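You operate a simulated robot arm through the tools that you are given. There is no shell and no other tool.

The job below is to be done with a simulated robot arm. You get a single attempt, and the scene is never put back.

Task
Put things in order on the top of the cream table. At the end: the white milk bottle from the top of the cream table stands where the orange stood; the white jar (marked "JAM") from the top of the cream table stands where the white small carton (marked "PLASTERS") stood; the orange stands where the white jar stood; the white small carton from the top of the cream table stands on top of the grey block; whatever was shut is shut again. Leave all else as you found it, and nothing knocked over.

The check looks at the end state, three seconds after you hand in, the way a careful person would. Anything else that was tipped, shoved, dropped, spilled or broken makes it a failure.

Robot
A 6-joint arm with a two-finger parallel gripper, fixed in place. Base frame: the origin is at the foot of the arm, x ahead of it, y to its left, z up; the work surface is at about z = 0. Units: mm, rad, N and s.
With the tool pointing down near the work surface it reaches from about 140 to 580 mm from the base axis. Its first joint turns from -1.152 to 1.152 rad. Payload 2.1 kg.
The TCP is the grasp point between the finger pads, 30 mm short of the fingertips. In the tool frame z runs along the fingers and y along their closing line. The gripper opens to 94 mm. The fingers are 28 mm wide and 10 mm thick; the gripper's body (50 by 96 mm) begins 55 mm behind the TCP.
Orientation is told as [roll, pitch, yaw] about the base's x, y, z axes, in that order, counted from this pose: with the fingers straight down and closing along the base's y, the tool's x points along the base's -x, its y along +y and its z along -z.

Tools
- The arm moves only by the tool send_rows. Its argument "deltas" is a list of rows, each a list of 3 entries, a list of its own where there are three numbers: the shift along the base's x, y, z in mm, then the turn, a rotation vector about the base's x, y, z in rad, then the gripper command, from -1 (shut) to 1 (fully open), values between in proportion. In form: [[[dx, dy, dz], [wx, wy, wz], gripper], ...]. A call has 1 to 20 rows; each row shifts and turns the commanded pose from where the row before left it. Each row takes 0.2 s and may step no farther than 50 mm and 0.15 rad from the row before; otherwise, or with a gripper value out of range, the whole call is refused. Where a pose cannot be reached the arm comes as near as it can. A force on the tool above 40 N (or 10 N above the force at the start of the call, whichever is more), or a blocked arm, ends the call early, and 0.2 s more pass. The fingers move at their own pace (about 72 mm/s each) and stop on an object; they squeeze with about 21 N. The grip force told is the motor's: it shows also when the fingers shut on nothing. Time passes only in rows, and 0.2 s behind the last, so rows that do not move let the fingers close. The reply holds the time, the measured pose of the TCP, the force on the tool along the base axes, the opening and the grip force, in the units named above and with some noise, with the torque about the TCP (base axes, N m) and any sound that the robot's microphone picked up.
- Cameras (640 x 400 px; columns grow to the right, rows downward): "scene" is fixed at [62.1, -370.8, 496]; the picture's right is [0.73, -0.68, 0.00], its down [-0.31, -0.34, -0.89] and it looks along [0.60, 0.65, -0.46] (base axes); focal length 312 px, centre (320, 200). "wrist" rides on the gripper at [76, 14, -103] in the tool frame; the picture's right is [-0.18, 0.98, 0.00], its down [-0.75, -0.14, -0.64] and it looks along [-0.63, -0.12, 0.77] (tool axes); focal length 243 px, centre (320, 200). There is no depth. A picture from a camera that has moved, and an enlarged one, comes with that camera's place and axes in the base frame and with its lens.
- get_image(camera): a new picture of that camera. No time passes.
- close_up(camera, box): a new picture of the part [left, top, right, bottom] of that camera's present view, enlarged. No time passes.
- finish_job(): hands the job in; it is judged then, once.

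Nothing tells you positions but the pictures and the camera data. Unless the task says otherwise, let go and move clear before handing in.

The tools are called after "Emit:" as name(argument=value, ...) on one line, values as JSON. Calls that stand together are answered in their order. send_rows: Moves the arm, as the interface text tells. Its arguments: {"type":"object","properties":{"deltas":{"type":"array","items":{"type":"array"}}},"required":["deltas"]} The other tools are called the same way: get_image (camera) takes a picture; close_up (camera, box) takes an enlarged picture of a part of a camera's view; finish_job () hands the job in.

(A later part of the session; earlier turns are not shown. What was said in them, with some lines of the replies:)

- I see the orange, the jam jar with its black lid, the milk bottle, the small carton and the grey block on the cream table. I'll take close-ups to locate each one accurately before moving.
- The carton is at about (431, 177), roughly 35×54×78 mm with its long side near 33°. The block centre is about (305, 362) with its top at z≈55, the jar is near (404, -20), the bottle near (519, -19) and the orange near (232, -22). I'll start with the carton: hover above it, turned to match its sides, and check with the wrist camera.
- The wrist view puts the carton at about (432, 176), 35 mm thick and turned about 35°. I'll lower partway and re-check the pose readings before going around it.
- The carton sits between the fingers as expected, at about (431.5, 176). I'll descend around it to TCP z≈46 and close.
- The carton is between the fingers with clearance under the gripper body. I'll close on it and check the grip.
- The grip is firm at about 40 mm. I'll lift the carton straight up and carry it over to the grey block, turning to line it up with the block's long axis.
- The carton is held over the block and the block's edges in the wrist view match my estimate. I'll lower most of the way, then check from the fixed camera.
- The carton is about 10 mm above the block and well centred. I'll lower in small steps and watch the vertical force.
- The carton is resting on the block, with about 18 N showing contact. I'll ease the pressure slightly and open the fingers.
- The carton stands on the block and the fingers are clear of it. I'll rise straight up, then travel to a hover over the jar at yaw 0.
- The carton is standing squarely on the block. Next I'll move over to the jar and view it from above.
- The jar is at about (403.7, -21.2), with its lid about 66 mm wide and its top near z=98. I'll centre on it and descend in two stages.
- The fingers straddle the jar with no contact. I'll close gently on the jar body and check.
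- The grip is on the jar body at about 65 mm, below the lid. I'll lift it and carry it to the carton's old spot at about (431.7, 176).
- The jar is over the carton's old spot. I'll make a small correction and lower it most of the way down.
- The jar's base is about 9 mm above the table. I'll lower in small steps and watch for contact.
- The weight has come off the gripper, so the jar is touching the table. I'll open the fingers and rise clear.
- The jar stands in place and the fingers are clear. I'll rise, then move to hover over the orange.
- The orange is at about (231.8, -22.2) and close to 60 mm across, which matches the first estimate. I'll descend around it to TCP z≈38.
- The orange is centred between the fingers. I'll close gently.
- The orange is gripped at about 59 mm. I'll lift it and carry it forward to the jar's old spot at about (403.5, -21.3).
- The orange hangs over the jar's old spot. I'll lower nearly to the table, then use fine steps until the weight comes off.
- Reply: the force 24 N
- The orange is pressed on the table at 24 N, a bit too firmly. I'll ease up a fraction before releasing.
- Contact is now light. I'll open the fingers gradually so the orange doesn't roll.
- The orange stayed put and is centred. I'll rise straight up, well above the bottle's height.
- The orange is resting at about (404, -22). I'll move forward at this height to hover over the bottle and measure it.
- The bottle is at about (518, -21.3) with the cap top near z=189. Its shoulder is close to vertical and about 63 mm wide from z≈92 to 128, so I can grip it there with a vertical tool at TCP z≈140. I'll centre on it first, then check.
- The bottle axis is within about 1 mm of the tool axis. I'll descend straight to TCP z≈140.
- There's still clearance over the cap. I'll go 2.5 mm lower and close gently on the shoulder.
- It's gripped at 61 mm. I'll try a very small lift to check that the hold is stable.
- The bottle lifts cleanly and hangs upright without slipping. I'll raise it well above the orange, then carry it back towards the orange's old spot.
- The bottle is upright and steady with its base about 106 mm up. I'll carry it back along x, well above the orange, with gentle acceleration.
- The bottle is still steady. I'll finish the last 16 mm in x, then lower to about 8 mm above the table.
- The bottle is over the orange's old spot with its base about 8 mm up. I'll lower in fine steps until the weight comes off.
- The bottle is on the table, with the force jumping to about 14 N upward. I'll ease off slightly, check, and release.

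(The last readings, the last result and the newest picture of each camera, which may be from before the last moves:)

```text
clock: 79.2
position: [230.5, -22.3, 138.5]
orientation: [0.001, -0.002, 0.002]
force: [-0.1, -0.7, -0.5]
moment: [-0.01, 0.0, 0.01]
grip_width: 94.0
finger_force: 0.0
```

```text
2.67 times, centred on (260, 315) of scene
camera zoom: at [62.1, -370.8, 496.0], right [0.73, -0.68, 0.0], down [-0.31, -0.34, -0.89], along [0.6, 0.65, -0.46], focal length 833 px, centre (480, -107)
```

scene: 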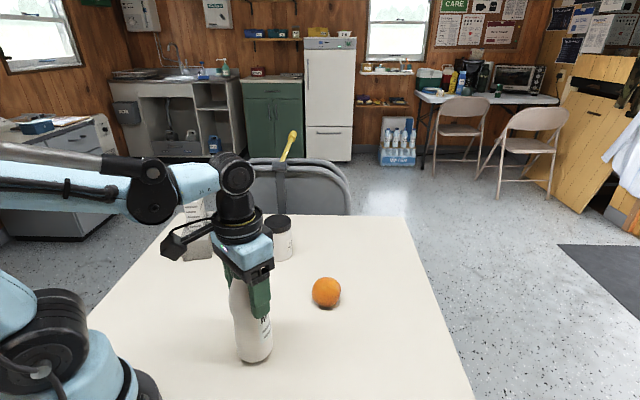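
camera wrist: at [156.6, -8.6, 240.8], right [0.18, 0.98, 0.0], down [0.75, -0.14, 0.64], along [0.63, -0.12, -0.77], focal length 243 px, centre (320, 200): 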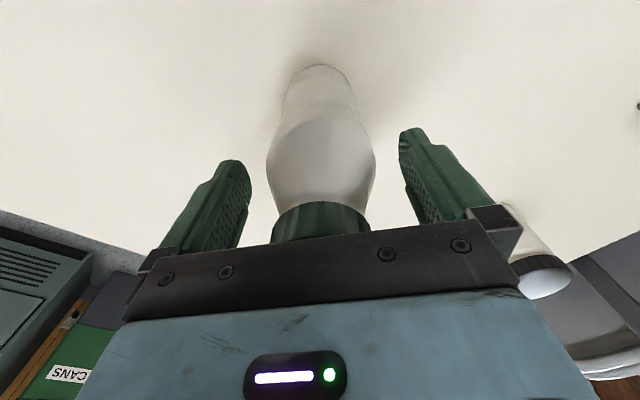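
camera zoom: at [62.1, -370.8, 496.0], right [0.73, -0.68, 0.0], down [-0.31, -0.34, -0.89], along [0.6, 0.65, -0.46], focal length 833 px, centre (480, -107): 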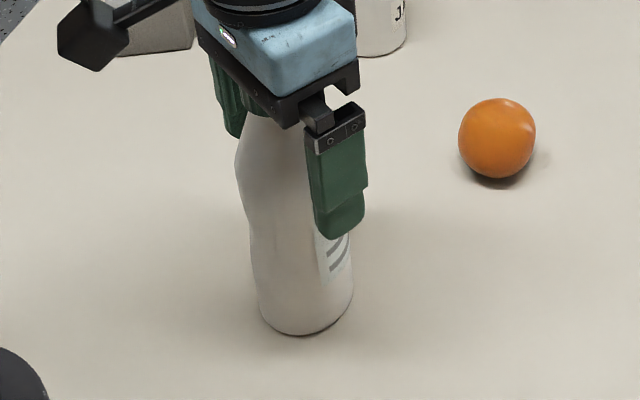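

The bottle stands on its own with the fingers open and clear. I'll rise straight up past the cap and check the whole scene.

Emit:
send_rows(deltas=[[[0, 0, 5], [0, 0, 0], 1], [[0, 0, 12], [0, 0, 0], 1], [[0, 0, 20], [0, 0, 0], 1], [[0, 0, 25], [0, 0, 0], 1], [[0, 0, 25], [0, 0, 0], 1], [[0, 0, 25], [0, 0, 0], 1], [[0, 0, 25], [0, 0, 0], 1], [[0, 0, 25], [0, 0, 0], 1], [[0, 0, 20], [0, 0, 0], 1], [[0, 0, 10], [0, 0, 0], 1], [[0, 0, 0], [0, 0, 0], 1]])

Emit:
get_image(camera="wrist")

Emit:
get_image(camera="scene")

Emit:
close_up(camera="scene", box=[160, 180, 420, 390])

```text
clock: 81.6
position: [233.7, -22.0, 329.5]
orientation: [0.001, -0.002, 0.001]
force: [0.1, -0.4, 0.6]
moment: [0.01, 0.01, 0.02]
grip_width: 93.9
finger_force: 0.1
```

```text
taken
camera wrist: at [156.7, -8.9, 432.9], right [0.18, 0.98, 0.0], down [0.75, -0.14, 0.64], along [0.63, -0.12, -0.77], focal length 243 px, centre (320, 200)
```

wrist: 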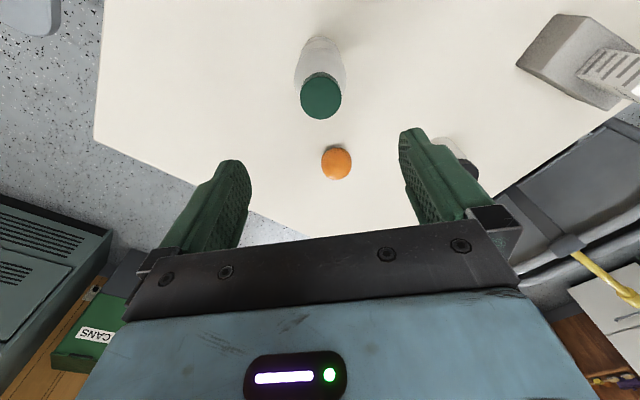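

```text
taken
```

scene: 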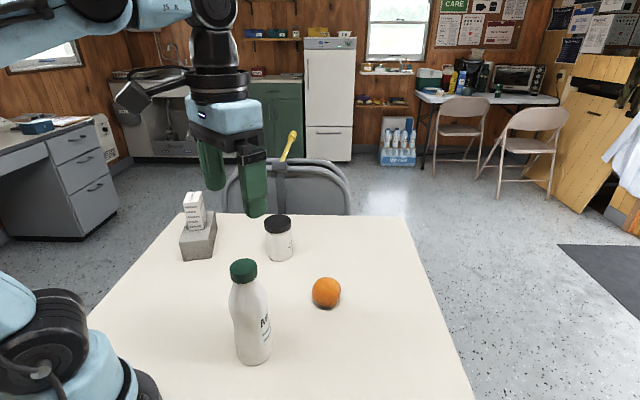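

```text
1.90 times, centred on (290, 285) of scene
camera zoom: at [62.1, -370.8, 496.0], right [0.73, -0.68, 0.0], down [-0.31, -0.34, -0.89], along [0.6, 0.65, -0.46], focal length 595 px, centre (377, 38)
```

zoom: 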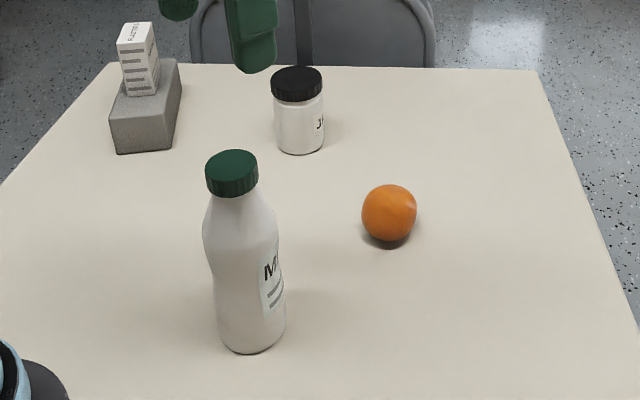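

Everything matches the task: the carton stands on the grey block, the jar where the carton was, the orange where the jar was, and the bottle where the orange was, with both lids on. Nothing else moved and the gripper is open and clear, so I'm handing in.

Emit:
finish_job()

```text
The job is handed in.
```

I've handed in the job, and the last pictures showed all four items in place and upright:

- **Milk bottle:** stands where the orange stood, with its green cap on.
- **Jam jar:** stands where the small carton stood, with its lid on.
- **Orange:** rests where the jar stood, and had not moved since I let go of it.
- **Small carton:** stands on top of the grey block.

By my picture measurements the moved items are within a few millimetres of their target spots. The jar is the least certain: one rough reading put it about 6 mm off. The grey block has not shifted, nothing was tipped or knocked, and nothing was opened. The gripper finished open and well above the table.
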